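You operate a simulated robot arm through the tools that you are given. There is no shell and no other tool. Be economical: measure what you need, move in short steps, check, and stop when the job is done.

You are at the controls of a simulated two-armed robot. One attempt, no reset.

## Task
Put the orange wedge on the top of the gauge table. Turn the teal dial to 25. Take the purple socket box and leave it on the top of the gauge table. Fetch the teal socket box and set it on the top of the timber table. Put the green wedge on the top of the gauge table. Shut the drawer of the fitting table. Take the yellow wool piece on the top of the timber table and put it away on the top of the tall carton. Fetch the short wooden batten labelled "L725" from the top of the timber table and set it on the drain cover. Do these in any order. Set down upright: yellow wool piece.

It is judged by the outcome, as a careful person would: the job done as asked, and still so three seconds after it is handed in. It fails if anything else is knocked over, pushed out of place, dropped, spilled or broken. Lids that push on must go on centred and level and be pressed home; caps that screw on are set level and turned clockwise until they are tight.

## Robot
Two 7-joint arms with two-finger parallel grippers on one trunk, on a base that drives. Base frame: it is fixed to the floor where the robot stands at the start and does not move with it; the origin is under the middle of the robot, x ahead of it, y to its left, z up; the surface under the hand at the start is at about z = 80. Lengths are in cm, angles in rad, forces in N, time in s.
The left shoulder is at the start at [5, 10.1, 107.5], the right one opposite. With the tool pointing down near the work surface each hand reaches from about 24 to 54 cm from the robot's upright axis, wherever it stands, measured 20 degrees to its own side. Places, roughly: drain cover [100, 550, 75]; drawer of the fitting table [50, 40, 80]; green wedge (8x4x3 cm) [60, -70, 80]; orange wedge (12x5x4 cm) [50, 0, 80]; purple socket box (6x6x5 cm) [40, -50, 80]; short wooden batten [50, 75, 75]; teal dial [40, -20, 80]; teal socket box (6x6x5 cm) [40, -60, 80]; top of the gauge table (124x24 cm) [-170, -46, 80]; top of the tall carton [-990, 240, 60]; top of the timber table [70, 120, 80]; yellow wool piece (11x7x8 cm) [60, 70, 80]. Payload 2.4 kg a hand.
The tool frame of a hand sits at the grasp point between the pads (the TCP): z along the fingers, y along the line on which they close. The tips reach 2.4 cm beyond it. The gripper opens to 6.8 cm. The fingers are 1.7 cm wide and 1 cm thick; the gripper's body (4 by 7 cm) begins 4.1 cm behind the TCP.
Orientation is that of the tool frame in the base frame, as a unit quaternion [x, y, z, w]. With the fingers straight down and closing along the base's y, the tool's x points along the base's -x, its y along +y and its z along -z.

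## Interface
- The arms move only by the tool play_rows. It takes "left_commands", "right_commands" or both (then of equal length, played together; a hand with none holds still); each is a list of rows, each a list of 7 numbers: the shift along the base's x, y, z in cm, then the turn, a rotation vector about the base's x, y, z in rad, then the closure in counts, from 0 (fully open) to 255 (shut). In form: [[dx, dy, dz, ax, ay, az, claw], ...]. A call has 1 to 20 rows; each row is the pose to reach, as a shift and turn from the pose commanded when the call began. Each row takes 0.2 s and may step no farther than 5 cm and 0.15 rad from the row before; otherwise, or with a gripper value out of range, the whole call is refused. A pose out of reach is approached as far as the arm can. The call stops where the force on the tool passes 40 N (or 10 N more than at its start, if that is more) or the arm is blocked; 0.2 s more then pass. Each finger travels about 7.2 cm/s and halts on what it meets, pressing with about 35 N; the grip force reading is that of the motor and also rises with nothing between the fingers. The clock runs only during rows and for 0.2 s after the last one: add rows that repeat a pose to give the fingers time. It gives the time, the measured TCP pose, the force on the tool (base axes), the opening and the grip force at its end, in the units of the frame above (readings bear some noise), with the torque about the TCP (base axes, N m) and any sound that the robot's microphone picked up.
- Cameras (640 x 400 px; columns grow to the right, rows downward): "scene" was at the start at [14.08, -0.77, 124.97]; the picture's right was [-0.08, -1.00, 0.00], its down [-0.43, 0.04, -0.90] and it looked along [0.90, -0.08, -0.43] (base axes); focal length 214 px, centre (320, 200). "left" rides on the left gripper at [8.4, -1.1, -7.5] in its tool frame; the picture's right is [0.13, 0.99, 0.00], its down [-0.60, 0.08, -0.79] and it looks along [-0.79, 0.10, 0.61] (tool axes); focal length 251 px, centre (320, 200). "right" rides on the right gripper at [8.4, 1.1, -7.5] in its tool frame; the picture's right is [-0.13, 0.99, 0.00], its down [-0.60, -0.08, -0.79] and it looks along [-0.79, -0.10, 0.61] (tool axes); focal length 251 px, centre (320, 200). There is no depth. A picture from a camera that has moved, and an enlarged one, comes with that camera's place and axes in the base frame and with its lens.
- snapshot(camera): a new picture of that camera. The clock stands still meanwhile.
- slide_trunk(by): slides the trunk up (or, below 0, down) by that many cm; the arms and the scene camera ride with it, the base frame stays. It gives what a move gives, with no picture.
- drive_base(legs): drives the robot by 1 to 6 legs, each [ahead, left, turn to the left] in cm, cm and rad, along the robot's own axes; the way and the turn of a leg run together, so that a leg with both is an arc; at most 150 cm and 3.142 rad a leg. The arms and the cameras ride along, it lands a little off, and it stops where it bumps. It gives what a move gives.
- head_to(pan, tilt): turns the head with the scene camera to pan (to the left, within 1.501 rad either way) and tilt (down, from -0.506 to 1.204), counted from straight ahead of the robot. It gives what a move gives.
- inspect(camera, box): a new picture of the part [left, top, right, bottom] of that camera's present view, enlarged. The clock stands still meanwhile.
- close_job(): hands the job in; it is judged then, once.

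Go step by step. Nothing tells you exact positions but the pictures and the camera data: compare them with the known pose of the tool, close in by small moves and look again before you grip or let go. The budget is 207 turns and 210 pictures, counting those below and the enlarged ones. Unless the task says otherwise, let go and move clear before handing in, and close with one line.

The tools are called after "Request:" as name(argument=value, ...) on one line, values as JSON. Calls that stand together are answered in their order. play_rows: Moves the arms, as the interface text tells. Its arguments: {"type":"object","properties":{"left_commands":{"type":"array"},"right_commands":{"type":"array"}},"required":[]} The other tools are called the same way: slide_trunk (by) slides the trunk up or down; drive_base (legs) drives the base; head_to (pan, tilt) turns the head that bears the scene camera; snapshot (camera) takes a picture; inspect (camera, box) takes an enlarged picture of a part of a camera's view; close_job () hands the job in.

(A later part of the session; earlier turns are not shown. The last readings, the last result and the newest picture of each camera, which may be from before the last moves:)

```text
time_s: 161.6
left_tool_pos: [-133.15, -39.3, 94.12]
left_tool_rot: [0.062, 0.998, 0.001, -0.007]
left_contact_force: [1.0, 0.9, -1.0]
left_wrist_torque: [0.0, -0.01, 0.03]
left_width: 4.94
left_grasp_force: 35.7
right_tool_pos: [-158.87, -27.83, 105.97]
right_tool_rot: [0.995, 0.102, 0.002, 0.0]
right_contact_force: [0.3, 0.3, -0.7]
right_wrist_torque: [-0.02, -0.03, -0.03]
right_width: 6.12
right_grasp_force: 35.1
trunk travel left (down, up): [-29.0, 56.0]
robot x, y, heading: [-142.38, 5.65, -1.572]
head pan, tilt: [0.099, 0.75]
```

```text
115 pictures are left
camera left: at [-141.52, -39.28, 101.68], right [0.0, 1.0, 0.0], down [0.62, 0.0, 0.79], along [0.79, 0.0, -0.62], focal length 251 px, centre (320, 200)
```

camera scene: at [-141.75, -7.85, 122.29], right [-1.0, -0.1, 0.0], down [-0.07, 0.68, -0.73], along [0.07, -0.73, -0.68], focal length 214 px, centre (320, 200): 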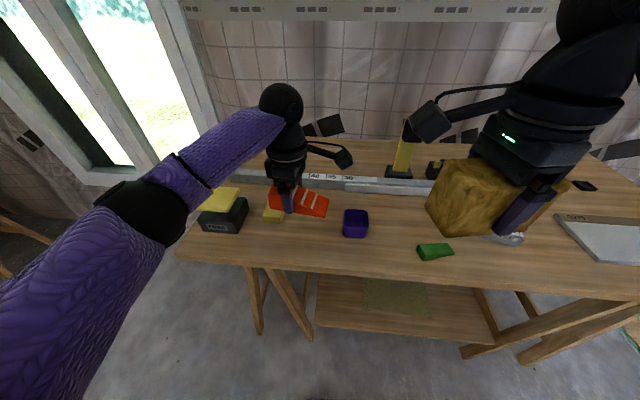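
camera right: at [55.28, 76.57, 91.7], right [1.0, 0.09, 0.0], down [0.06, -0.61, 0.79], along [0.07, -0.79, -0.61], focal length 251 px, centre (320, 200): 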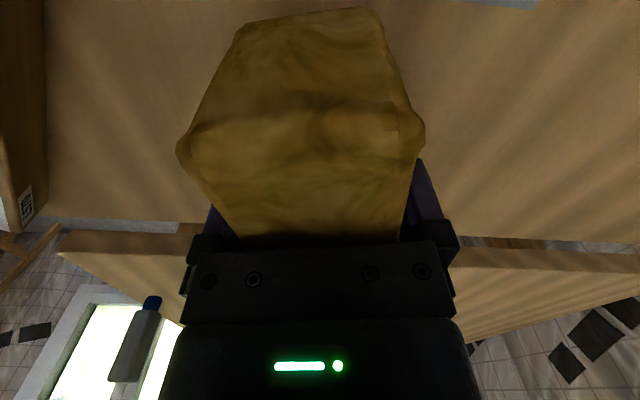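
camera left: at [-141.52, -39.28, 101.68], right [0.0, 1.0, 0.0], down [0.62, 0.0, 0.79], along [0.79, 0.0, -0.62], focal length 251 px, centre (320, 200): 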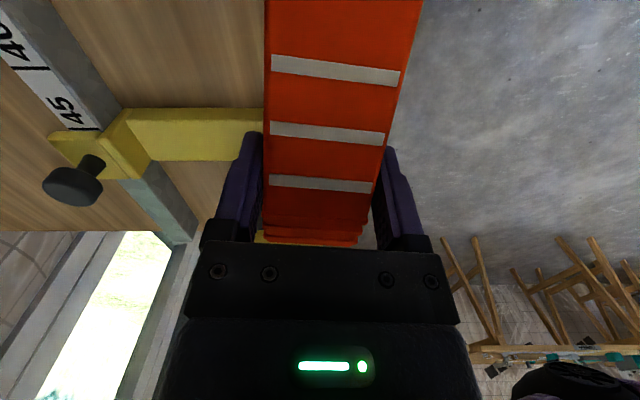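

The caliper's yellow jaw ends near y≈-43, so I'll shift the orange a little toward the front and toward purple, then lower it.

Request:
play_rows(left_commands=[[-1, 1, -3, 0, 0, 0, 190], [-1, 1, -6, 0, 0, 0, 190], [-1, 1, -8, 0, 0, 0, 190], [-1, 1, -8, 0, 0, 0, 190]])

Request:
inspect(camera="scene", box=[190, 140, 390, 265])

Request:
snapshot(camera="left")

```text
time_s: 162.6
left_tool_pos: [-134.07, -38.35, 86.04]
left_tool_rot: [0.062, 0.998, 0.001, -0.008]
left_contact_force: [-0.2, -0.4, 0.2]
left_wrist_torque: [-0.02, 0.0, -0.01]
left_width: 4.93
left_grasp_force: 34.9
right_tool_pos: [-158.75, -27.93, 106.02]
right_tool_rot: [0.995, 0.103, 0.001, 0.0]
right_contact_force: [1.2, 0.2, -0.4]
right_wrist_torque: [0.01, 0.0, -0.01]
right_width: 6.09
right_grasp_force: 35.1
trunk travel left (down, up): [-29.0, 56.0]
robot x, y, heading: [-142.53, 5.46, -1.573]
head pan, tilt: [0.099, 0.75]
```

```text
3.20 times, centred on (290, 202) of scene
camera zoom: at [-141.75, -7.84, 122.29], right [-1.0, -0.1, 0.0], down [-0.07, 0.68, -0.73], along [0.07, -0.73, -0.68], focal length 686 px, centre (416, 192)
```

zoom: 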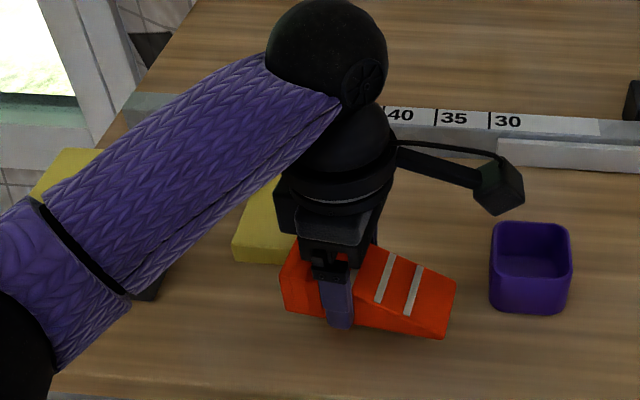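

```text
113 pictures are left
camera left: at [-142.55, -38.35, 93.64], right [0.0, 1.0, 0.0], down [0.62, 0.0, 0.79], along [0.79, 0.0, -0.62], focal length 251 px, centre (320, 200)
```

left: 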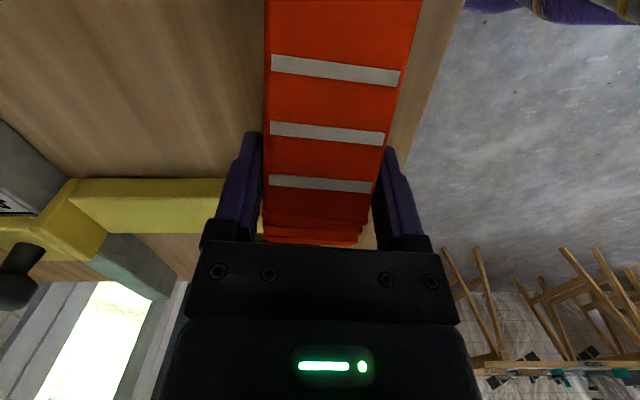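

Request:
play_rows(left_commands=[[0, 0.3, -1.2, 0, 0, 0, 190], [0, 0.3, -2.2, 0, 0, 0, 190], [0, 0.3, -2.6, 0, 0, 0, 190], [0, 0.3, -2.8, 0, 0, 0, 190], [0, 0.3, -2.8, 0, 0, 0, 190]])

```text
time_s: 163.8
left_tool_pos: [-134.01, -38.06, 83.22]
left_tool_rot: [0.063, 0.998, 0.001, -0.007]
left_contact_force: [-0.9, 0.4, -1.4]
left_wrist_torque: [-0.01, -0.02, 0.02]
left_width: 4.93
left_grasp_force: 35.2
right_tool_pos: [-158.75, -27.8, 105.96]
right_tool_rot: [0.995, 0.102, 0.001, 0.0]
right_contact_force: [-0.3, -0.7, -0.5]
right_wrist_torque: [0.01, 0.01, -0.01]
right_width: 6.12
right_grasp_force: 35.3
trunk travel left (down, up): [-29.0, 56.0]
robot x, y, heading: [-142.4, 5.29, -1.567]
head pan, tilt: [0.099, 0.75]
```

Request:
play_rows(left_commands=[[0, 0, -0.15, 0, 0, 0, 190], [0, 0, -0.3, 0, 0, 0, 190], [0, 0, -0.3, 0, 0, 0, 190]])

```text
time_s: 164.6
left_tool_pos: [-134.08, -37.98, 82.94]
left_tool_rot: [0.063, 0.998, 0.0, -0.008]
left_contact_force: [-0.7, -1.7, 8.0]
left_wrist_torque: [0.07, -0.15, -0.01]
left_width: 4.96
left_grasp_force: 34.7
right_tool_pos: [-158.82, -27.88, 105.98]
right_tool_rot: [0.995, 0.101, 0.0, 0.001]
right_contact_force: [-0.6, -0.6, -1.6]
right_wrist_torque: [-0.04, 0.0, 0.0]
right_width: 6.1
right_grasp_force: 35.2
trunk travel left (down, up): [-29.0, 56.0]
robot x, y, heading: [-142.28, 5.45, -1.574]
head pan, tilt: [0.099, 0.75]
```

Contact. Release and lift clear.

Request:
play_rows(left_commands=[[0, 0, 0, 0, 0, 0, 120], [0, 0, 0, 0, 0, 0, 40], [0, 0, 0, 0, 0, 0, 0], [0, 0, 0, 0, 0, 0, 0], [0, 0, 4, 0, 0, 0, 0], [0, 0, 8.5, 0, 0, 0, 0], [0, 1, 13, 0, 0, 0, 0], [0, 3, 17, 0, 0, -0.14, 0], [0, 6, 20, 0, 0, -0.28, 0], [0, 10, 22, 0, 0, -0.42, 0], [0, 14, 23, 0, 0, -0.56, 0], [0, 18, 24, 0, 0, -0.7, 0], [0, 18, 24, 0, 0, -0.84, 0], [0, 18, 24, 0, 0, -0.98, 0], [0, 18, 24, 0, 0, -1.12, 0], [0, 18, 24, 0, 0, -1.26, 0], [0, 18, 24, 0, 0, -1.4, 0], [0, 18, 24, 0, 0, -1.44, 0]])

Request:
snapshot(camera="scene")

```text
time_s: 168.4
left_tool_pos: [-134.02, -19.94, 107.02]
left_tool_rot: [0.705, 0.709, 0.005, -0.005]
left_contact_force: [0.0, 0.0, -0.1]
left_wrist_torque: [0.02, 0.01, 0.0]
left_width: 6.82
left_grasp_force: 0.0
right_tool_pos: [-158.79, -27.88, 105.95]
right_tool_rot: [0.995, 0.102, 0.0, 0.0]
right_contact_force: [0.6, 0.3, -0.6]
right_wrist_torque: [0.0, -0.01, 0.0]
right_width: 6.1
right_grasp_force: 35.4
trunk travel left (down, up): [-29.0, 56.0]
robot x, y, heading: [-142.17, 5.36, -1.564]
head pan, tilt: [0.099, 0.75]
```

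```text
112 pictures are left
camera scene: at [-141.75, -7.83, 122.29], right [-1.0, -0.1, 0.0], down [-0.07, 0.68, -0.73], along [0.07, -0.73, -0.68], focal length 214 px, centre (320, 200)
```

scene: 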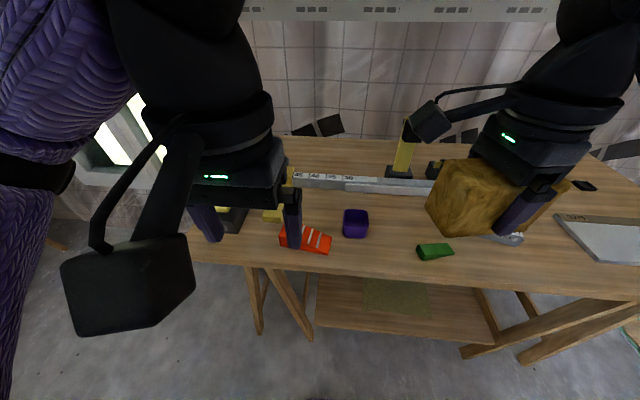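

All three gauge-table items are placed. Now the wool goes to the tall carton: I'll back off, turn toward -x and look.

Request:
drive_base(legs=[[-40, 0, 0], [0, 0, -1.571]])

Request:
head_to(pan=-0.2, tilt=0.2)

Request:
snapshot(camera="scene")

```text
time_s: 174.7
left_tool_pos: [-167.81, 37.54, 107.07]
left_tool_rot: [1.0, 0.004, 0.007, 0.0]
left_contact_force: [0.1, 0.4, 0.5]
left_wrist_torque: [0.04, 0.01, 0.01]
left_width: 6.79
left_grasp_force: 0.0
right_tool_pos: [-175.93, 62.19, 106.03]
right_tool_rot: [0.777, -0.63, 0.0, 0.0]
right_contact_force: [0.2, -0.3, -0.4]
right_wrist_torque: [-0.03, 0.01, -0.01]
right_width: 6.11
right_grasp_force: 34.8
trunk travel left (down, up): [-29.0, 56.0]
robot x, y, heading: [-142.24, 45.67, -3.133]
head pan, tilt: [0.099, 0.75]
```

```text
time_s: 175.7
left_tool_pos: [-167.87, 37.34, 107.04]
left_tool_rot: [1.0, 0.003, 0.006, 0.0]
left_contact_force: [-0.9, 0.3, 0.0]
left_wrist_torque: [-0.03, 0.0, 0.0]
left_width: 6.8
left_grasp_force: 0.1
right_tool_pos: [-175.84, 62.23, 106.03]
right_tool_rot: [0.777, -0.63, 0.0, 0.001]
right_contact_force: [-0.8, 0.4, -0.3]
right_wrist_torque: [0.04, 0.0, 0.0]
right_width: 6.07
right_grasp_force: 35.2
trunk travel left (down, up): [-29.0, 56.0]
robot x, y, heading: [-142.24, 45.69, -3.139]
head pan, tilt: [-0.201, 0.201]
```

```text
111 pictures are left
camera scene: at [-156.8, 47.74, 127.25], right [0.2, 0.98, 0.0], down [0.2, -0.04, -0.98], along [-0.96, 0.19, -0.2], focal length 214 px, centre (320, 200)
```

scene: 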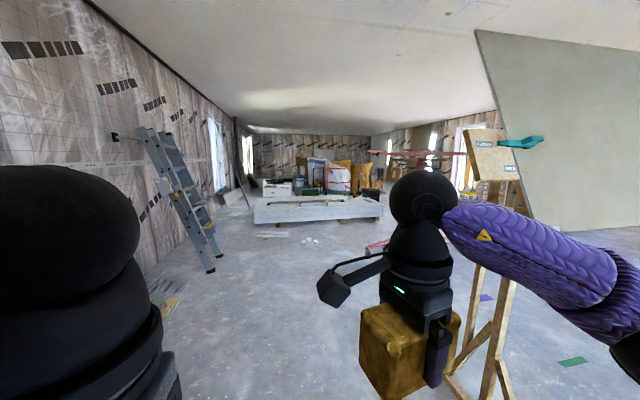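

Request:
inspect(camera="scene", box=[230, 130, 430, 260])

```text
3.08 times, centred on (330, 195) of scene
camera zoom: at [-156.8, 47.74, 127.25], right [0.2, 0.98, 0.0], down [0.2, -0.04, -0.98], along [-0.96, 0.19, -0.2], focal length 660 px, centre (289, 215)
```

zoom: 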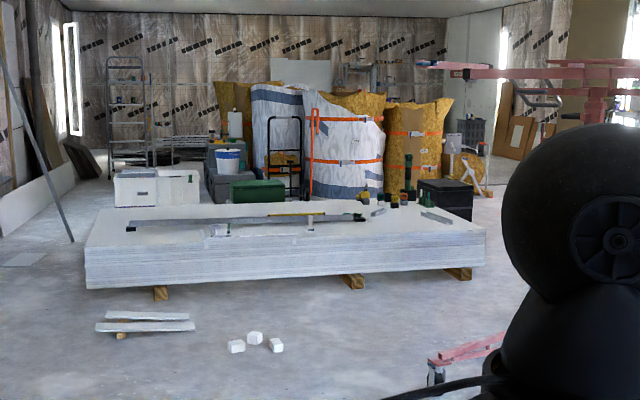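

The carton must be farther back, behind the plasterboard pile. I'll move ahead and look again.

Request:
drive_base(legs=[[150, 0, 0], [30, 0, 0]])

Request:
head_to(pan=-0.6, tilt=0.15)

Request:
snapshot(camera="scene")

```text
time_s: 184.8
left_tool_pos: [-349.66, 37.38, 107.09]
left_tool_rot: [1.0, 0.002, 0.007, 0.0]
left_contact_force: [0.5, 0.4, -0.1]
left_wrist_torque: [0.0, -0.01, -0.03]
left_width: 6.82
left_grasp_force: 0.0
right_tool_pos: [-357.52, 62.05, 106.02]
right_tool_rot: [0.775, -0.632, 0.001, 0.0]
right_contact_force: [0.0, -0.4, -0.6]
right_wrist_torque: [0.01, -0.04, 0.0]
right_width: 6.09
right_grasp_force: 34.9
trunk travel left (down, up): [-29.0, 56.0]
robot x, y, heading: [-324.04, 45.57, 3.139]
head pan, tilt: [-0.201, 0.201]
```

```text
time_s: 185.7
left_tool_pos: [-349.54, 37.44, 107.02]
left_tool_rot: [1.0, 0.002, 0.007, 0.0]
left_contact_force: [-0.1, 0.8, -0.3]
left_wrist_torque: [0.02, -0.01, -0.03]
left_width: 6.79
left_grasp_force: 0.1
right_tool_pos: [-357.36, 62.05, 105.89]
right_tool_rot: [0.775, -0.632, 0.0, 0.0]
right_contact_force: [-0.3, 0.6, -0.3]
right_wrist_torque: [-0.02, 0.03, 0.01]
right_width: 6.09
right_grasp_force: 35.2
trunk travel left (down, up): [-29.0, 56.0]
robot x, y, heading: [-324.19, 45.63, 3.143]
head pan, tilt: [-0.6, 0.15]
```

```text
109 pictures are left
camera scene: at [-337.04, 50.92, 127.73], right [0.57, 0.82, 0.0], down [0.12, -0.08, -0.99], along [-0.82, 0.56, -0.15], focal length 214 px, centre (320, 200)
```

scene: 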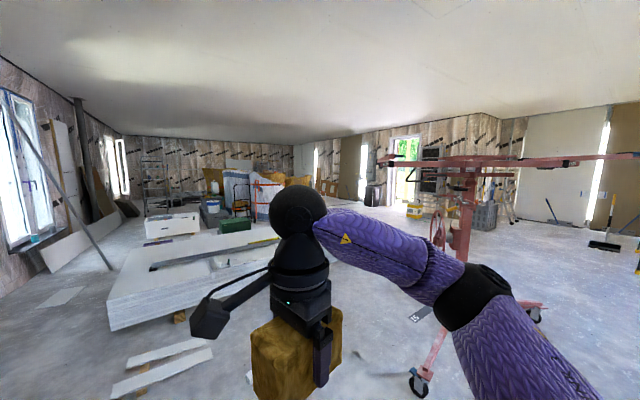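

Request:
inspect(camera="scene", box=[120, 130, 320, 260])

Request:
head_to(pan=-1.1, tilt=0.35)

Request:
snapshot(camera="scene")

```text
3.08 times, centred on (220, 195) of scene
camera zoom: at [-337.04, 50.92, 127.73], right [0.57, 0.82, 0.0], down [0.12, -0.08, -0.99], along [-0.82, 0.56, -0.15], focal length 660 px, centre (628, 215)
```

zoom: 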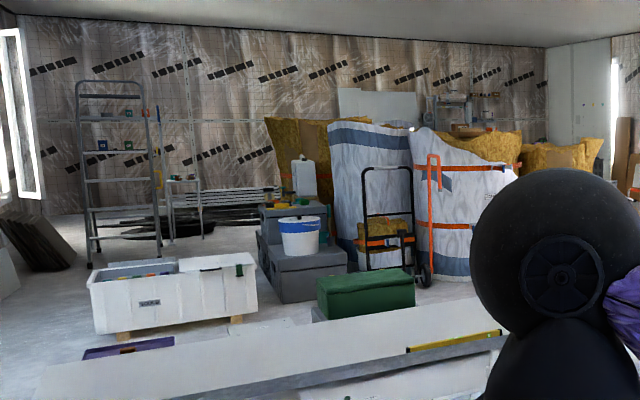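

```text
time_s: 186.6
left_tool_pos: [-349.56, 37.34, 107.03]
left_tool_rot: [1.0, 0.002, 0.007, 0.0]
left_contact_force: [0.4, -0.2, 0.1]
left_wrist_torque: [-0.01, -0.01, -0.01]
left_width: 6.79
left_grasp_force: 0.0
right_tool_pos: [-357.53, 62.06, 106.03]
right_tool_rot: [0.775, -0.632, 0.0, 0.001]
right_contact_force: [-0.8, 0.6, -0.9]
right_wrist_torque: [0.0, -0.03, 0.0]
right_width: 6.1
right_grasp_force: 34.6
trunk travel left (down, up): [-29.0, 56.0]
robot x, y, heading: [-324.22, 45.4, 3.142]
head pan, tilt: [-1.1, 0.351]
```

```text
107 pictures are left
camera scene: at [-333.61, 53.97, 125.86], right [0.89, 0.45, 0.0], down [0.16, -0.31, -0.94], along [-0.43, 0.84, -0.34], focal length 214 px, centre (320, 200)
```

scene: 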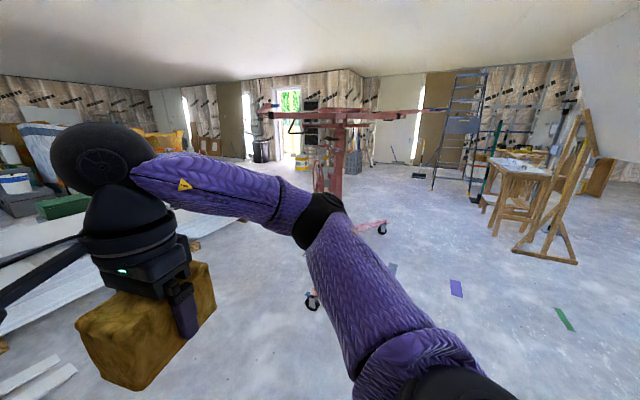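

Request:
drive_base(legs=[[90, -65, 0]])

Request:
head_to(pan=-0.7, tilt=0.15)

Request:
snapshot(camera="scene")

```text
time_s: 192.3
left_tool_pos: [-439.69, 102.95, 107.03]
left_tool_rot: [1.0, 0.0, 0.007, 0.0]
left_contact_force: [-0.6, -0.7, 0.0]
left_wrist_torque: [-0.01, 0.04, 0.0]
left_width: 6.8
left_grasp_force: 0.1
right_tool_pos: [-447.54, 127.72, 105.89]
right_tool_rot: [0.774, -0.633, 0.001, 0.001]
right_contact_force: [0.5, -0.1, 0.0]
right_wrist_torque: [-0.01, -0.01, 0.03]
right_width: 6.08
right_grasp_force: 35.2
trunk travel left (down, up): [-29.0, 56.0]
robot x, y, heading: [-414.53, 110.94, 3.135]
head pan, tilt: [-1.1, 0.351]
```

```text
time_s: 193.2
left_tool_pos: [-439.83, 102.94, 107.09]
left_tool_rot: [1.0, 0.0, 0.007, 0.0]
left_contact_force: [-0.4, 1.0, 0.6]
left_wrist_torque: [0.02, 0.01, -0.04]
left_width: 6.79
left_grasp_force: 0.1
right_tool_pos: [-447.43, 127.79, 106.11]
right_tool_rot: [0.774, -0.633, 0.001, 0.0]
right_contact_force: [0.4, -0.8, -0.5]
right_wrist_torque: [0.0, -0.03, 0.01]
right_width: 6.09
right_grasp_force: 34.7
trunk travel left (down, up): [-29.0, 56.0]
robot x, y, heading: [-414.29, 111.17, 3.136]
head pan, tilt: [-0.7, 0.15]
```

```text
106 pictures are left
camera scene: at [-426.53, 117.24, 127.73], right [0.65, 0.76, 0.0], down [0.11, -0.1, -0.99], along [-0.75, 0.64, -0.15], focal length 214 px, centre (320, 200)
```

scene: 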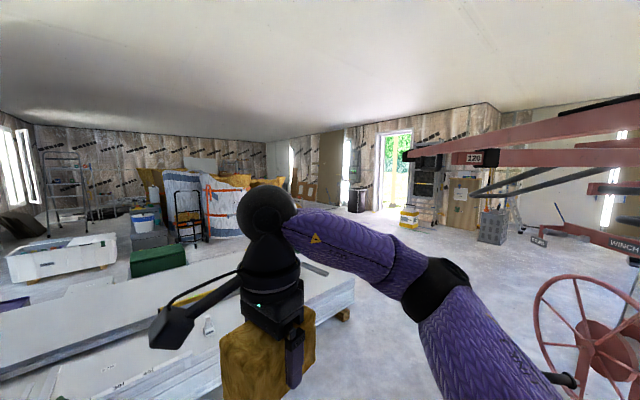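

The drywall lift's crossbar tip is near (-479, 215) at z≈134. I'll lower the trunk (the low carton needs that anyway), then check the floor gap.

Request:
slide_trunk(by=-22)

Request:
head_to(pan=-1.3, tilt=0.3)

Request:
snapshot(camera="scene")

Request:
head_to(pan=-0.6, tilt=0.3)

Request:
snapshot(camera="scene")

```text
time_s: 195.5
left_tool_pos: [-439.7, 102.88, 85.08]
left_tool_rot: [1.0, 0.001, 0.008, 0.0]
left_contact_force: [-0.6, -0.5, -0.5]
left_wrist_torque: [-0.03, -0.03, 0.02]
left_width: 6.81
left_grasp_force: 0.0
right_tool_pos: [-447.43, 127.7, 84.13]
right_tool_rot: [0.774, -0.634, 0.001, 0.0]
right_contact_force: [0.3, -0.9, -1.3]
right_wrist_torque: [0.03, 0.0, 0.06]
right_width: 6.1
right_grasp_force: 35.4
trunk travel left (down, up): [-7.0, 78.0]
robot x, y, heading: [-414.07, 111.43, 3.136]
head pan, tilt: [-0.7, 0.15]
```

```text
time_s: 196.5
left_tool_pos: [-439.77, 102.85, 85.02]
left_tool_rot: [1.0, 0.001, 0.007, -0.001]
left_contact_force: [0.5, 0.2, -0.6]
left_wrist_torque: [-0.01, -0.02, 0.04]
left_width: 6.81
left_grasp_force: 0.1
right_tool_pos: [-447.5, 127.82, 84.01]
right_tool_rot: [0.774, -0.634, 0.001, 0.001]
right_contact_force: [-0.4, -0.4, -0.6]
right_wrist_torque: [-0.01, 0.02, 0.01]
right_width: 6.1
right_grasp_force: 35.0
trunk travel left (down, up): [-7.0, 78.0]
robot x, y, heading: [-414.35, 111.6, 3.136]
head pan, tilt: [-1.3, 0.3]
```

```text
105 pictures are left
camera scene: at [-428.15, 120.27, 103.79], right [0.96, 0.26, 0.0], down [0.08, -0.29, -0.96], along [-0.25, 0.92, -0.3], focal length 214 px, centre (320, 200)
```

scene: 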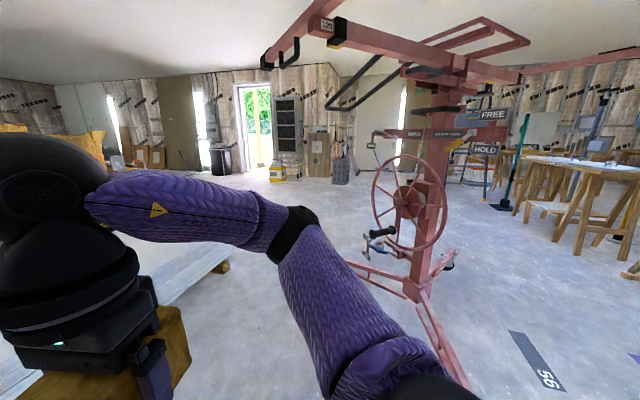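

```text
time_s: 197.6
left_tool_pos: [-439.59, 102.91, 85.02]
left_tool_rot: [1.0, 0.0, 0.007, 0.0]
left_contact_force: [-0.1, -0.8, 0.6]
left_wrist_torque: [-0.02, 0.02, 0.01]
left_width: 6.81
left_grasp_force: 0.1
right_tool_pos: [-447.56, 127.76, 83.92]
right_tool_rot: [0.774, -0.633, 0.001, 0.0]
right_contact_force: [0.0, -0.1, -0.4]
right_wrist_torque: [0.02, 0.02, -0.01]
right_width: 6.11
right_grasp_force: 34.4
trunk travel left (down, up): [-7.0, 78.0]
robot x, y, heading: [-413.87, 111.08, 3.135]
head pan, tilt: [-0.6, 0.3]
```

```text
104 pictures are left
camera scene: at [-433.37, 116.58, 103.78], right [0.57, 0.82, 0.0], down [0.24, -0.17, -0.96], along [-0.78, 0.54, -0.3], focal length 214 px, centre (320, 200)
```

scene: 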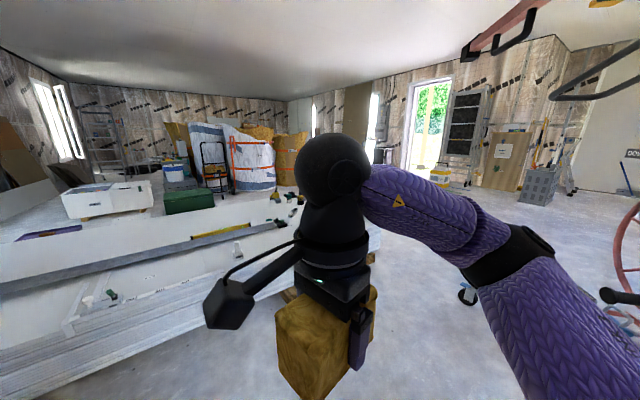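

The gap between the pile corner and the lift's foot is tight, so I'll go round the lift on its far side, where the floor is open.

Request:
drive_base(legs=[[-94, 0, 0], [0, -125, 0], [0, -125, 0]])

Request:
head_to(pan=0.0, tilt=0.2)

Request:
snapshot(camera="scene")

```text
time_s: 214.4
left_tool_pos: [-342.63, 352.84, 85.1]
left_tool_rot: [1.0, -0.002, 0.007, 0.0]
left_contact_force: [0.1, -0.4, 0.2]
left_wrist_torque: [0.01, 0.01, 0.0]
left_width: 6.8
left_grasp_force: 0.0
right_tool_pos: [-350.36, 377.54, 84.04]
right_tool_rot: [0.772, -0.635, 0.0, 0.001]
right_contact_force: [0.0, -0.1, -0.1]
right_wrist_torque: [0.01, -0.02, -0.01]
right_width: 6.09
right_grasp_force: 35.0
trunk travel left (down, up): [-7.0, 78.0]
robot x, y, heading: [-317.19, 361.0, 3.136]
head pan, tilt: [-0.6, 0.3]
```

```text
time_s: 215.4
left_tool_pos: [-342.6, 352.7, 85.1]
left_tool_rot: [1.0, -0.002, 0.007, 0.0]
left_contact_force: [0.4, -0.6, 0.4]
left_wrist_torque: [-0.01, -0.02, -0.02]
left_width: 6.79
left_grasp_force: 0.0
right_tool_pos: [-350.24, 377.58, 83.96]
right_tool_rot: [0.773, -0.634, 0.001, 0.001]
right_contact_force: [-0.5, -0.4, -0.8]
right_wrist_torque: [-0.01, 0.0, -0.01]
right_width: 6.08
right_grasp_force: 35.2
trunk travel left (down, up): [-7.0, 78.0]
robot x, y, heading: [-317.02, 361.15, 3.129]
head pan, tilt: [0.0, 0.201]
```

```text
103 pictures are left
camera scene: at [-337.83, 361.17, 104.71], right [0.01, 1.0, 0.0], down [0.2, 0.0, -0.98], along [-0.98, 0.01, -0.2], focal length 214 px, centre (320, 200)
```

scene: 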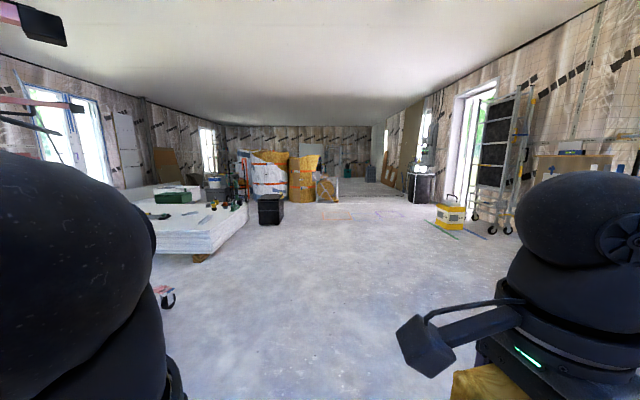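

Request:
drive_base(legs=[[150, 0, 0], [140, 0, 0]])

Request:
head_to(pan=0.2, tilt=0.2)

Request:
snapshot(camera="scene")

```text
time_s: 229.4
left_tool_pos: [-633.48, 358.29, 85.01]
left_tool_rot: [1.0, -0.011, 0.007, 0.001]
left_contact_force: [-0.5, -0.8, 0.9]
left_wrist_torque: [0.01, -0.01, 0.01]
left_width: 6.78
left_grasp_force: 0.0
right_tool_pos: [-640.56, 383.42, 84.12]
right_tool_rot: [0.766, -0.642, 0.0, 0.0]
right_contact_force: [-0.2, -0.9, -0.3]
right_wrist_torque: [0.01, -0.02, -0.04]
right_width: 6.11
right_grasp_force: 34.8
trunk travel left (down, up): [-7.0, 78.0]
robot x, y, heading: [-607.83, 365.66, 3.114]
head pan, tilt: [0.0, 0.201]
```

```text
time_s: 230.1
left_tool_pos: [-633.45, 358.29, 85.05]
left_tool_rot: [1.0, -0.012, 0.007, 0.001]
left_contact_force: [0.4, 0.2, -0.1]
left_wrist_torque: [0.02, 0.01, 0.01]
left_width: 6.81
left_grasp_force: 0.2
right_tool_pos: [-640.47, 383.43, 83.98]
right_tool_rot: [0.767, -0.642, 0.001, 0.001]
right_contact_force: [0.7, 0.2, 0.3]
right_wrist_torque: [-0.02, 0.02, 0.02]
right_width: 6.1
right_grasp_force: 35.0
trunk travel left (down, up): [-7.0, 78.0]
robot x, y, heading: [-607.67, 366.08, 3.115]
head pan, tilt: [0.201, 0.201]
```

```text
102 pictures are left
camera scene: at [-628.37, 364.75, 104.71], right [-0.17, 0.99, 0.0], down [0.2, 0.03, -0.98], along [-0.97, -0.17, -0.2], focal length 214 px, centre (320, 200)
```

scene: 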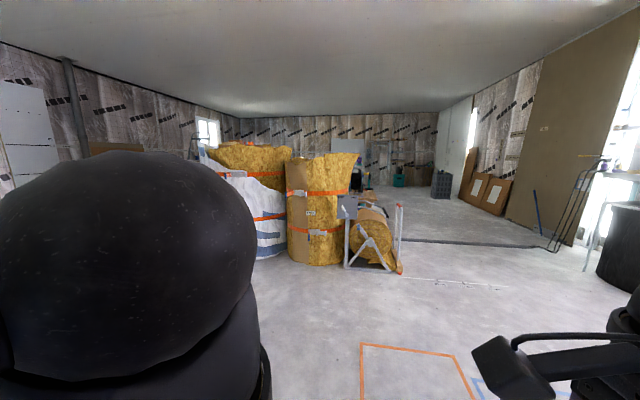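

Request:
inspect(camera="scene", box=[270, 130, 570, 300])

```text
2.13 times, centred on (420, 215) of scene
camera zoom: at [-628.37, 364.75, 104.71], right [-0.17, 0.99, 0.0], down [0.2, 0.03, -0.98], along [-0.97, -0.17, -0.2], focal length 458 px, centre (107, 168)
```

zoom: 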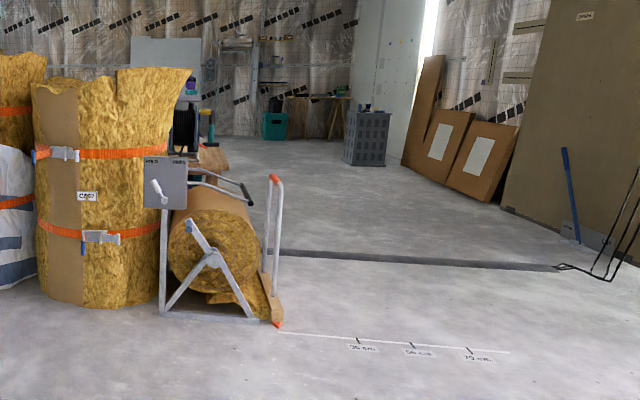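

Request:
drive_base(legs=[[120, -88, 0], [60, -10, 0]])

Request:
head_to(pan=0.6, tilt=0.25)

Request:
snapshot(camera="scene")

```text
time_s: 240.6
left_tool_pos: [-811.83, 461.2, 84.95]
left_tool_rot: [1.0, -0.01, 0.007, 0.0]
left_contact_force: [-0.2, 0.5, 0.7]
left_wrist_torque: [0.01, -0.04, 0.01]
left_width: 6.81
left_grasp_force: 0.1
right_tool_pos: [-818.98, 486.02, 84.04]
right_tool_rot: [0.767, -0.642, 0.001, 0.0]
right_contact_force: [0.7, -0.1, 0.5]
right_wrist_torque: [-0.04, 0.0, 0.01]
right_width: 6.11
right_grasp_force: 34.9
trunk travel left (down, up): [-7.0, 78.0]
robot x, y, heading: [-785.99, 468.98, 3.113]
head pan, tilt: [0.201, 0.201]
```

```text
time_s: 241.4
left_tool_pos: [-811.78, 461.12, 84.94]
left_tool_rot: [1.0, -0.01, 0.007, 0.0]
left_contact_force: [0.1, -0.3, 0.0]
left_wrist_torque: [0.0, -0.02, 0.02]
left_width: 6.81
left_grasp_force: 0.0
right_tool_pos: [-819.17, 486.13, 84.15]
right_tool_rot: [0.767, -0.641, 0.0, 0.0]
right_contact_force: [-0.7, -0.1, -1.4]
right_wrist_torque: [-0.02, -0.01, 0.0]
right_width: 6.09
right_grasp_force: 34.8
trunk travel left (down, up): [-7.0, 78.0]
robot x, y, heading: [-786.01, 469.14, 3.118]
head pan, tilt: [0.6, 0.25]
```

```text
100 pictures are left
camera scene: at [-805.42, 464.11, 104.26], right [-0.54, 0.84, 0.0], down [0.21, 0.13, -0.97], along [-0.81, -0.53, -0.25], focal length 214 px, centre (320, 200)
```

scene: 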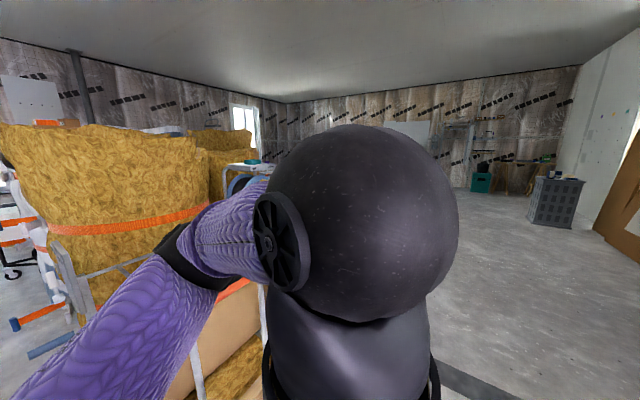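

Request:
drive_base(legs=[[100, -10, 0]])

Request:
head_to(pan=1.0, tilt=0.3)

Request:
snapshot(camera="scene")

```text
time_s: 246.7
left_tool_pos: [-912.21, 473.28, 85.03]
left_tool_rot: [1.0, -0.007, 0.007, 0.0]
left_contact_force: [-0.3, 0.0, 1.3]
left_wrist_torque: [0.03, 0.03, -0.01]
left_width: 6.76
left_grasp_force: 0.1
right_tool_pos: [-919.64, 498.36, 84.07]
right_tool_rot: [0.77, -0.638, 0.0, 0.001]
right_contact_force: [-0.7, 0.7, 0.3]
right_wrist_torque: [0.02, 0.03, 0.0]
right_width: 6.08
right_grasp_force: 35.3
trunk travel left (down, up): [-7.0, 78.0]
robot x, y, heading: [-886.79, 481.24, 3.119]
head pan, tilt: [0.6, 0.25]
```

```text
time_s: 247.6
left_tool_pos: [-912.21, 473.33, 84.99]
left_tool_rot: [1.0, -0.007, 0.007, 0.0]
left_contact_force: [0.3, -0.6, 0.5]
left_wrist_torque: [0.0, 0.02, -0.01]
left_width: 6.77
left_grasp_force: 0.1
right_tool_pos: [-919.6, 498.22, 84.0]
right_tool_rot: [0.769, -0.639, 0.001, 0.001]
right_contact_force: [0.3, -0.5, -0.7]
right_wrist_torque: [0.01, -0.01, 0.01]
right_width: 6.09
right_grasp_force: 35.2
trunk travel left (down, up): [-7.0, 78.0]
robot x, y, heading: [-886.17, 480.85, 3.128]
head pan, tilt: [1.0, 0.3]
```

```text
99 pictures are left
camera scene: at [-903.27, 473.65, 103.78], right [-0.83, 0.56, 0.0], down [0.17, 0.25, -0.96], along [-0.53, -0.79, -0.3], focal length 214 px, centre (320, 200)
```

scene: 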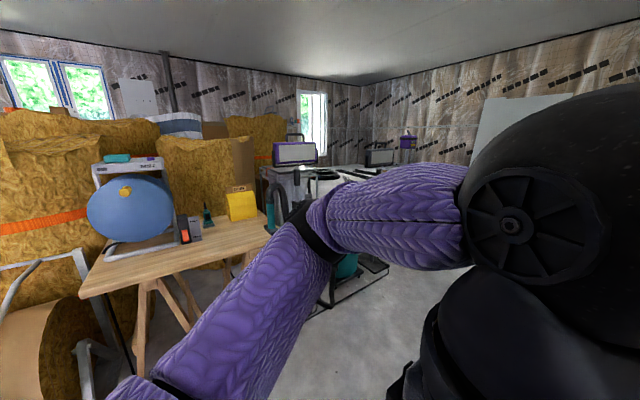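

Request:
drive_base(legs=[[45, -25, 0], [0, 0, 1.2]])

Request:
head_to(pan=0.0, tilt=0.3)

Request:
snapshot(camera="scene")

```text
time_s: 253.6
left_tool_pos: [-932.97, 480.39, 85.13]
left_tool_rot: [0.83, 0.558, 0.005, -0.003]
left_contact_force: [0.4, 0.0, -0.2]
left_wrist_torque: [-0.03, -0.03, 0.03]
left_width: 6.81
left_grasp_force: 0.0
right_tool_pos: [-958.9, 482.55, 83.9]
right_tool_rot: [0.996, -0.094, 0.001, 0.0]
right_contact_force: [-0.1, 0.5, -0.6]
right_wrist_torque: [-0.01, -0.03, -0.02]
right_width: 6.14
right_grasp_force: 35.1
trunk travel left (down, up): [-7.0, 78.0]
robot x, y, heading: [-931.08, 506.98, -1.965]
head pan, tilt: [1.0, 0.3]
```

```text
time_s: 254.8
left_tool_pos: [-932.98, 480.41, 85.06]
left_tool_rot: [0.83, 0.558, 0.006, -0.004]
left_contact_force: [0.7, -0.8, 0.4]
left_wrist_torque: [0.02, 0.0, 0.0]
left_width: 6.83
left_grasp_force: 0.1
right_tool_pos: [-958.91, 482.47, 84.02]
right_tool_rot: [0.996, -0.093, 0.001, 0.0]
right_contact_force: [-0.2, -0.4, -0.2]
right_wrist_torque: [-0.01, 0.01, 0.0]
right_width: 6.09
right_grasp_force: 34.8
trunk travel left (down, up): [-7.0, 78.0]
robot x, y, heading: [-931.02, 506.78, -1.964]
head pan, tilt: [0.0, 0.3]
```

```text
98 pictures are left
camera scene: at [-939.09, 487.98, 103.78], right [-0.92, 0.38, 0.0], down [0.11, 0.27, -0.96], along [-0.36, -0.88, -0.3], focal length 214 px, centre (320, 200)
```

scene: 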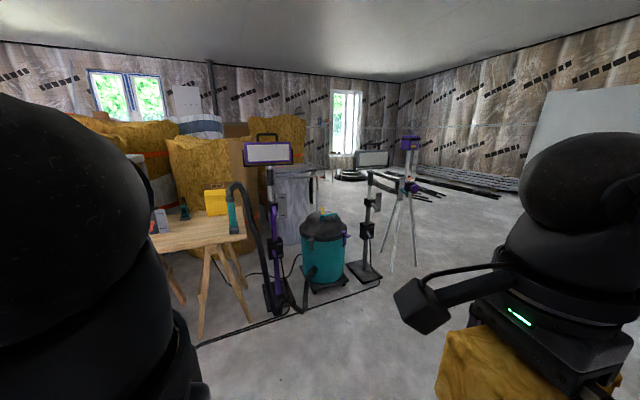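

Request:
inspect(camera="scene", box=[200, 120, 420, 320])

```text
2.00 times, centred on (310, 220) of scene
camera zoom: at [-939.09, 487.98, 103.78], right [-0.92, 0.38, 0.0], down [0.11, 0.27, -0.96], along [-0.36, -0.88, -0.3], focal length 429 px, centre (340, 160)
```

zoom: 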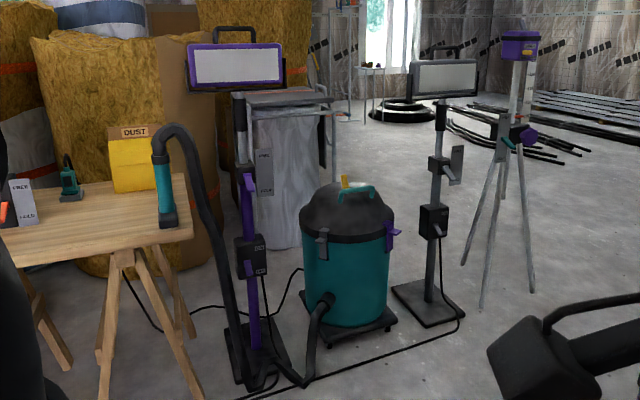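

Request:
head_to(pan=-0.9, tilt=0.3)

Request:
snapshot(camera="scene")

```text
time_s: 256.0
left_tool_pos: [-933.09, 480.25, 84.99]
left_tool_rot: [0.83, 0.558, 0.006, -0.004]
left_contact_force: [-0.1, -0.3, -0.3]
left_wrist_torque: [-0.01, 0.01, 0.0]
left_width: 6.78
left_grasp_force: 0.1
right_tool_pos: [-958.97, 482.57, 84.1]
right_tool_rot: [0.996, -0.093, 0.001, 0.0]
right_contact_force: [-0.2, -0.1, -0.6]
right_wrist_torque: [-0.02, -0.01, -0.02]
right_width: 6.14
right_grasp_force: 35.0
trunk travel left (down, up): [-7.0, 78.0]
robot x, y, heading: [-931.07, 507.16, -1.965]
head pan, tilt: [-0.901, 0.3]
```

```text
96 pictures are left
camera scene: at [-944.51, 494.04, 103.78], right [-0.28, 0.96, 0.0], down [0.28, 0.08, -0.96], along [-0.92, -0.26, -0.3], focal length 214 px, centre (320, 200)
```

scene: 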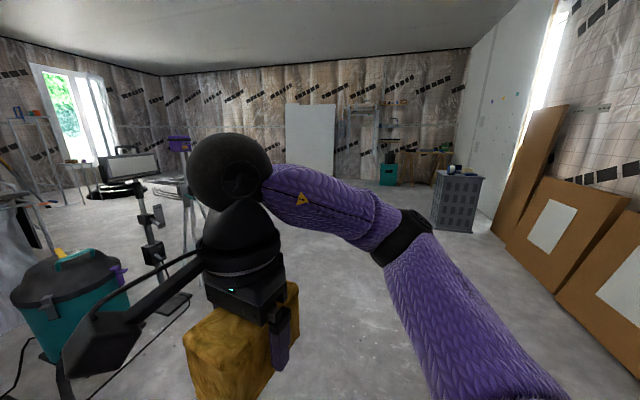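

Request:
drive_base(legs=[[47, -77, 0], [47, -77, 0], [0, 0, 0.4]])

Request:
head_to(pan=0.2, tilt=0.35)

Request:
snapshot(camera="scene")

```text
time_s: 266.3
left_tool_pos: [-1099.52, 453.26, 85.1]
left_tool_rot: [0.696, 0.718, 0.004, -0.005]
left_contact_force: [0.0, 0.2, 0.1]
left_wrist_torque: [0.02, 0.01, -0.01]
left_width: 6.78
left_grasp_force: 0.0
right_tool_pos: [-1124.23, 444.73, 84.04]
right_tool_rot: [0.994, 0.114, 0.001, 0.0]
right_contact_force: [0.6, -0.1, -0.1]
right_wrist_torque: [0.03, 0.0, 0.01]
right_width: 6.11
right_grasp_force: 35.2
trunk travel left (down, up): [-7.0, 78.0]
robot x, y, heading: [-1108.6, 478.37, -1.54]
head pan, tilt: [-0.901, 0.3]
```

```text
time_s: 267.6
left_tool_pos: [-1099.66, 453.31, 85.01]
left_tool_rot: [0.696, 0.718, 0.004, -0.005]
left_contact_force: [-0.2, -0.2, 0.9]
left_wrist_torque: [-0.02, -0.01, 0.02]
left_width: 6.83
left_grasp_force: 0.0
right_tool_pos: [-1124.22, 444.83, 83.99]
right_tool_rot: [0.993, 0.114, 0.002, 0.0]
right_contact_force: [-0.5, 0.9, -0.6]
right_wrist_torque: [0.01, 0.02, -0.02]
right_width: 6.07
right_grasp_force: 35.3
trunk travel left (down, up): [-7.0, 78.0]
robot x, y, heading: [-1108.59, 478.17, -1.54]
head pan, tilt: [0.201, 0.351]
```

```text
95 pictures are left
camera scene: at [-1106.49, 458.14, 103.31], right [-0.97, -0.22, 0.0], down [-0.08, 0.34, -0.94], along [0.21, -0.92, -0.34], focal length 214 px, centre (320, 200)
```

scene: 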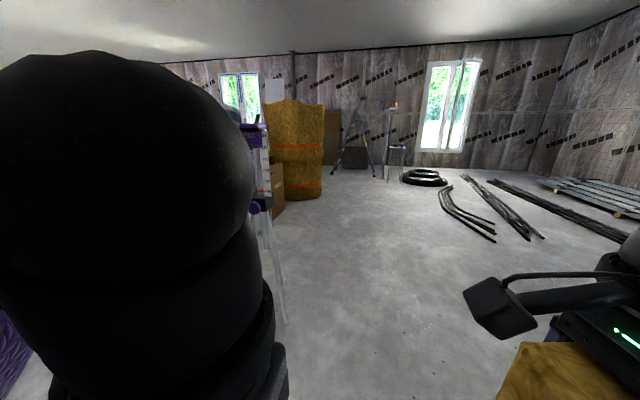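

The tall carton is visible near (-1000, 235). I'll go round the tripod on the west side and then face the carton.

Request:
drive_base(legs=[[0, -45, 0], [120, 0, 0], [115, 0, 0], [0, 0, 1.54]])

Request:
head_to(pan=0.0, tilt=0.35)

Request:
snapshot(camera="scene")

```text
time_s: 285.3
left_tool_pos: [-1121.58, 251.41, 85.04]
left_tool_rot: [-0.008, 1.0, 0.0, -0.008]
left_contact_force: [-0.2, -0.2, -0.9]
left_wrist_torque: [0.04, -0.01, -0.03]
left_width: 6.78
left_grasp_force: 0.1
right_tool_pos: [-1113.38, 226.81, 84.09]
right_tool_rot: [0.627, 0.779, 0.001, -0.001]
right_contact_force: [-0.9, -0.6, 0.1]
right_wrist_torque: [-0.02, 0.01, 0.02]
right_width: 6.1
right_grasp_force: 35.3
trunk travel left (down, up): [-7.0, 78.0]
robot x, y, heading: [-1146.99, 242.71, 0.016]
head pan, tilt: [0.201, 0.351]
```

```text
time_s: 286.0
left_tool_pos: [-1121.51, 251.44, 85.12]
left_tool_rot: [-0.009, 1.0, 0.0, -0.007]
left_contact_force: [-0.8, -1.2, -0.2]
left_wrist_torque: [-0.02, 0.0, -0.03]
left_width: 6.78
left_grasp_force: 0.1
right_tool_pos: [-1113.38, 226.72, 83.99]
right_tool_rot: [0.627, 0.779, 0.001, 0.0]
right_contact_force: [-0.5, 0.7, -0.3]
right_wrist_torque: [0.01, 0.0, 0.04]
right_width: 6.09
right_grasp_force: 35.2
trunk travel left (down, up): [-7.0, 78.0]
robot x, y, heading: [-1146.88, 242.99, 0.017]
head pan, tilt: [0.0, 0.351]
```

```text
94 pictures are left
camera scene: at [-1126.47, 243.0, 103.31], right [0.01, -1.0, 0.0], down [-0.34, 0.0, -0.94], along [0.94, 0.01, -0.34], focal length 214 px, centre (320, 200)
```

scene: 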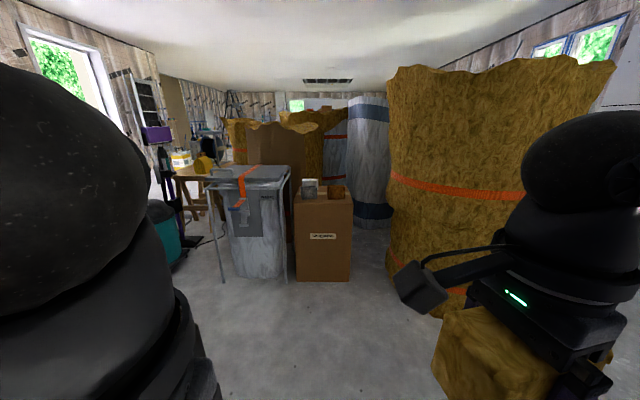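

Request:
drive_base(legs=[[82, 0, 0]])

Request:
head_to(pan=0.0, tilt=0.6)

Request:
snapshot(camera="scene")

Request:
inspect(camera="scene", box=[240, 80, 440, 220])

```text
time_s: 290.4
left_tool_pos: [-1039.0, 252.59, 85.03]
left_tool_rot: [-0.01, 1.0, 0.0, -0.007]
left_contact_force: [0.7, 0.6, 0.1]
left_wrist_torque: [-0.02, 0.0, 0.03]
left_width: 6.79
left_grasp_force: 0.2
right_tool_pos: [-1030.79, 227.86, 84.07]
right_tool_rot: [0.626, 0.78, 0.001, -0.001]
right_contact_force: [-0.7, 0.0, 0.5]
right_wrist_torque: [0.0, 0.02, 0.03]
right_width: 6.09
right_grasp_force: 34.9
trunk travel left (down, up): [-7.0, 78.0]
robot x, y, heading: [-1064.1, 243.87, 0.012]
head pan, tilt: [0.0, 0.351]
```

```text
time_s: 291.2
left_tool_pos: [-1039.0, 252.63, 84.96]
left_tool_rot: [-0.01, 1.0, 0.0, -0.007]
left_contact_force: [0.3, 0.2, -0.3]
left_wrist_torque: [0.01, 0.0, 0.0]
left_width: 6.79
left_grasp_force: 0.0
right_tool_pos: [-1030.74, 227.97, 84.0]
right_tool_rot: [0.626, 0.78, 0.0, 0.0]
right_contact_force: [0.1, 0.3, 0.1]
right_wrist_torque: [0.0, -0.01, 0.01]
right_width: 6.12
right_grasp_force: 34.7
trunk travel left (down, up): [-7.0, 78.0]
robot x, y, heading: [-1064.72, 243.72, 0.009]
head pan, tilt: [0.0, 0.6]
```

```text
93 pictures are left
camera scene: at [-1044.33, 244.1, 101.04], right [0.01, -1.0, 0.0], down [-0.56, -0.01, -0.83], along [0.83, 0.01, -0.56], focal length 214 px, centre (320, 200)
```

scene: 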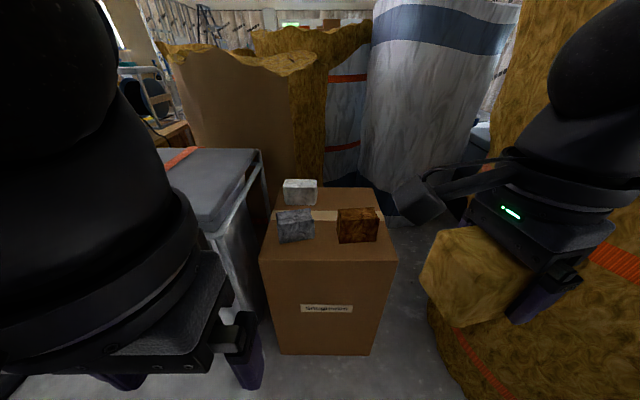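

```text
2.86 times, centred on (340, 150) of scene
camera zoom: at [-1044.33, 244.1, 101.04], right [0.01, -1.0, 0.0], down [-0.56, -0.01, -0.83], along [0.83, 0.01, -0.56], focal length 613 px, centre (263, 343)
```

zoom: 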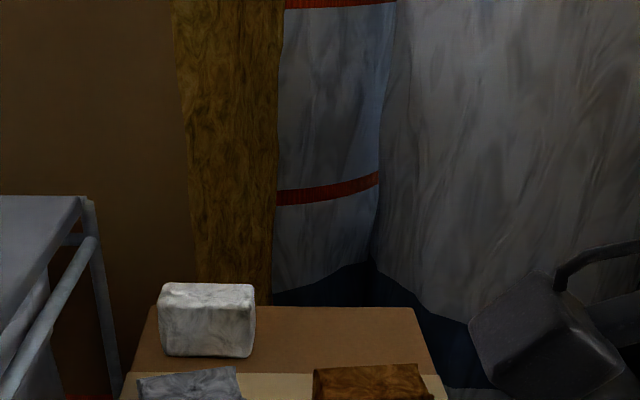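

The carton top holds three samples, with the right-back quarter free, around (-988, 234.5). I'll raise the left hand clear, then drive in close, leaving a gap to the carton's front.

Request:
play_rows(left_commands=[[-0.5, 0, 4, 0, 0, 0, 0], [-1, 0, 8, 0, 0, 0, 0], [-1, 0, 12, 0, 0, 0, 0], [-1, 0, 16, 0, 0, 0, 0]])

Request:
drive_base(legs=[[12, 0, 0]])

Request:
head_to(pan=0.0, tilt=1.1)

Request:
snapshot(camera="scene")

```text
time_s: 291.8
left_tool_pos: [-1039.93, 252.75, 92.48]
left_tool_rot: [-0.002, 1.0, 0.007, -0.005]
left_contact_force: [-3.7, 5.4, 0.3]
left_wrist_torque: [-0.43, -0.35, -0.7]
left_width: 6.81
left_grasp_force: 0.0
right_tool_pos: [-1030.66, 227.87, 84.05]
right_tool_rot: [0.627, 0.779, 0.001, 0.0]
right_contact_force: [-0.3, -1.1, -0.3]
right_wrist_torque: [0.0, 0.01, -0.02]
right_width: 6.12
right_grasp_force: 35.1
trunk travel left (down, up): [-7.0, 78.0]
robot x, y, heading: [-1064.2, 243.84, 0.017]
head pan, tilt: [0.0, 0.6]
stopped in row 3 (left hand): the force on the tool passed its limit at 68 N (the readings are from after the stop); the commanded pose is now the measured one
```

```text
time_s: 293.0
left_tool_pos: [-1028.09, 252.97, 92.45]
left_tool_rot: [-0.004, 1.0, 0.006, -0.004]
left_contact_force: [-0.9, 11.5, -1.6]
left_wrist_torque: [-0.92, -0.39, -1.23]
left_width: 6.82
left_grasp_force: 0.0
right_tool_pos: [-1018.8, 228.14, 83.99]
right_tool_rot: [0.625, 0.781, 0.001, 0.0]
right_contact_force: [0.2, 0.1, 0.0]
right_wrist_torque: [-0.02, 0.01, 0.01]
right_width: 6.1
right_grasp_force: 34.6
trunk travel left (down, up): [-7.0, 78.0]
robot x, y, heading: [-1052.25, 243.94, 0.017]
head pan, tilt: [0.0, 0.6]
```

```text
time_s: 294.0
left_tool_pos: [-1027.96, 253.08, 92.41]
left_tool_rot: [-0.003, 1.0, 0.006, -0.005]
left_contact_force: [-10.1, 20.6, -6.1]
left_wrist_torque: [-1.54, -1.49, -2.52]
left_width: 6.81
left_grasp_force: 0.0
right_tool_pos: [-1018.81, 228.19, 84.01]
right_tool_rot: [0.626, 0.78, 0.0, 0.0]
right_contact_force: [-0.6, 0.0, 0.4]
right_wrist_torque: [0.01, -0.01, -0.01]
right_width: 6.1
right_grasp_force: 34.6
trunk travel left (down, up): [-7.0, 78.0]
robot x, y, heading: [-1052.55, 244.25, 0.015]
head pan, tilt: [0.0, 1.1]
```

```text
91 pictures are left
camera scene: at [-1034.92, 244.15, 97.23], right [0.0, -1.0, 0.0], down [-0.89, 0.0, -0.46], along [0.46, 0.0, -0.89], focal length 214 px, centre (320, 200)
```

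scene: 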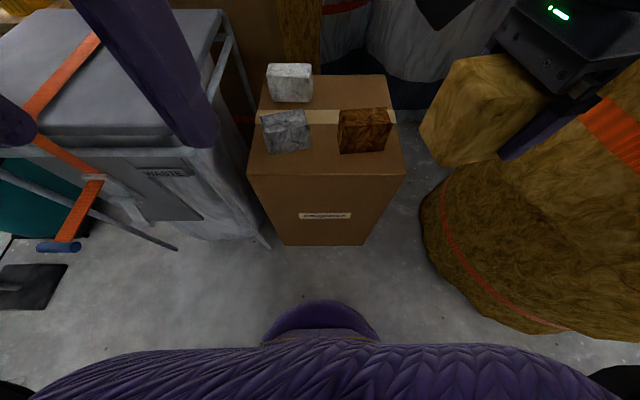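

The left hand is pressing on the robot's own head, so I'll lower it back and outward.

Request:
play_rows(left_commands=[[0.5, 1, -2, 0, 0, 0, 0], [1, 2, -4, 0, 0, 0, 0], [1, 3, -6, 0, 0, 0, 0], [1, 3.5, -8, 0, 0, 0, 0], [1, 3.5, -8, 0, 0, 0, 0]])

Request:
snapshot(camera="scene")

Request:
snapshot(camera="left")

```text
time_s: 295.2
left_tool_pos: [-1027.08, 256.61, 84.5]
left_tool_rot: [-0.004, 1.0, 0.005, -0.005]
left_contact_force: [0.1, -0.1, -0.8]
left_wrist_torque: [0.01, 0.04, -0.01]
left_width: 6.81
left_grasp_force: 0.1
right_tool_pos: [-1018.74, 228.18, 83.97]
right_tool_rot: [0.625, 0.781, 0.0, -0.001]
right_contact_force: [0.6, 0.1, -0.6]
right_wrist_torque: [0.01, -0.01, -0.02]
right_width: 6.06
right_grasp_force: 35.3
trunk travel left (down, up): [-7.0, 78.0]
robot x, y, heading: [-1052.38, 243.79, 0.009]
head pan, tilt: [0.0, 1.1]
```

```text
90 pictures are left
camera scene: at [-1034.98, 244.27, 97.17], right [0.02, -1.0, 0.0], down [-0.89, -0.01, -0.45], along [0.45, 0.01, -0.89], focal length 214 px, centre (320, 200)
```

scene: 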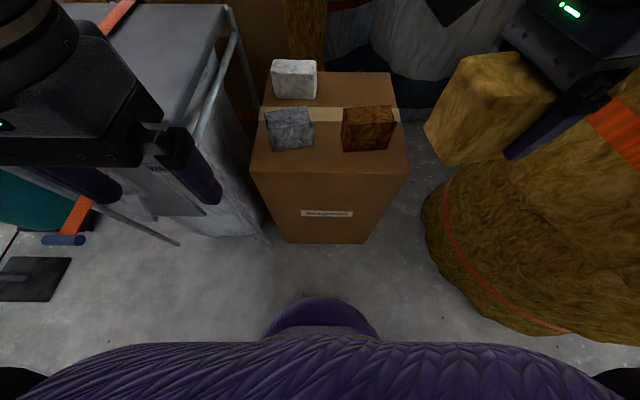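

```text
89 pictures are left
camera left: at [-1035.51, 255.39, 92.01], right [-0.14, 0.99, 0.01], down [0.61, 0.07, 0.79], along [0.78, 0.12, -0.62], focal length 251 px, centre (320, 200)
```

left: 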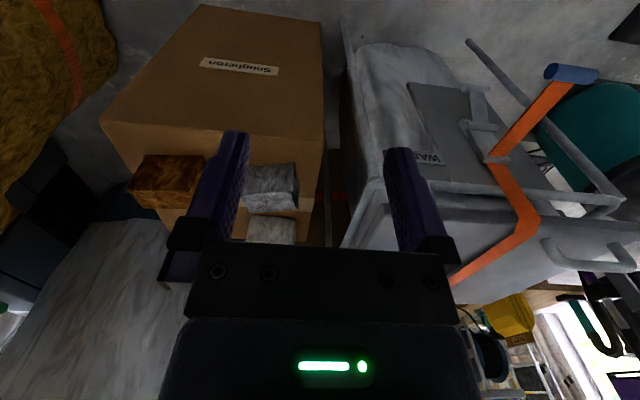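

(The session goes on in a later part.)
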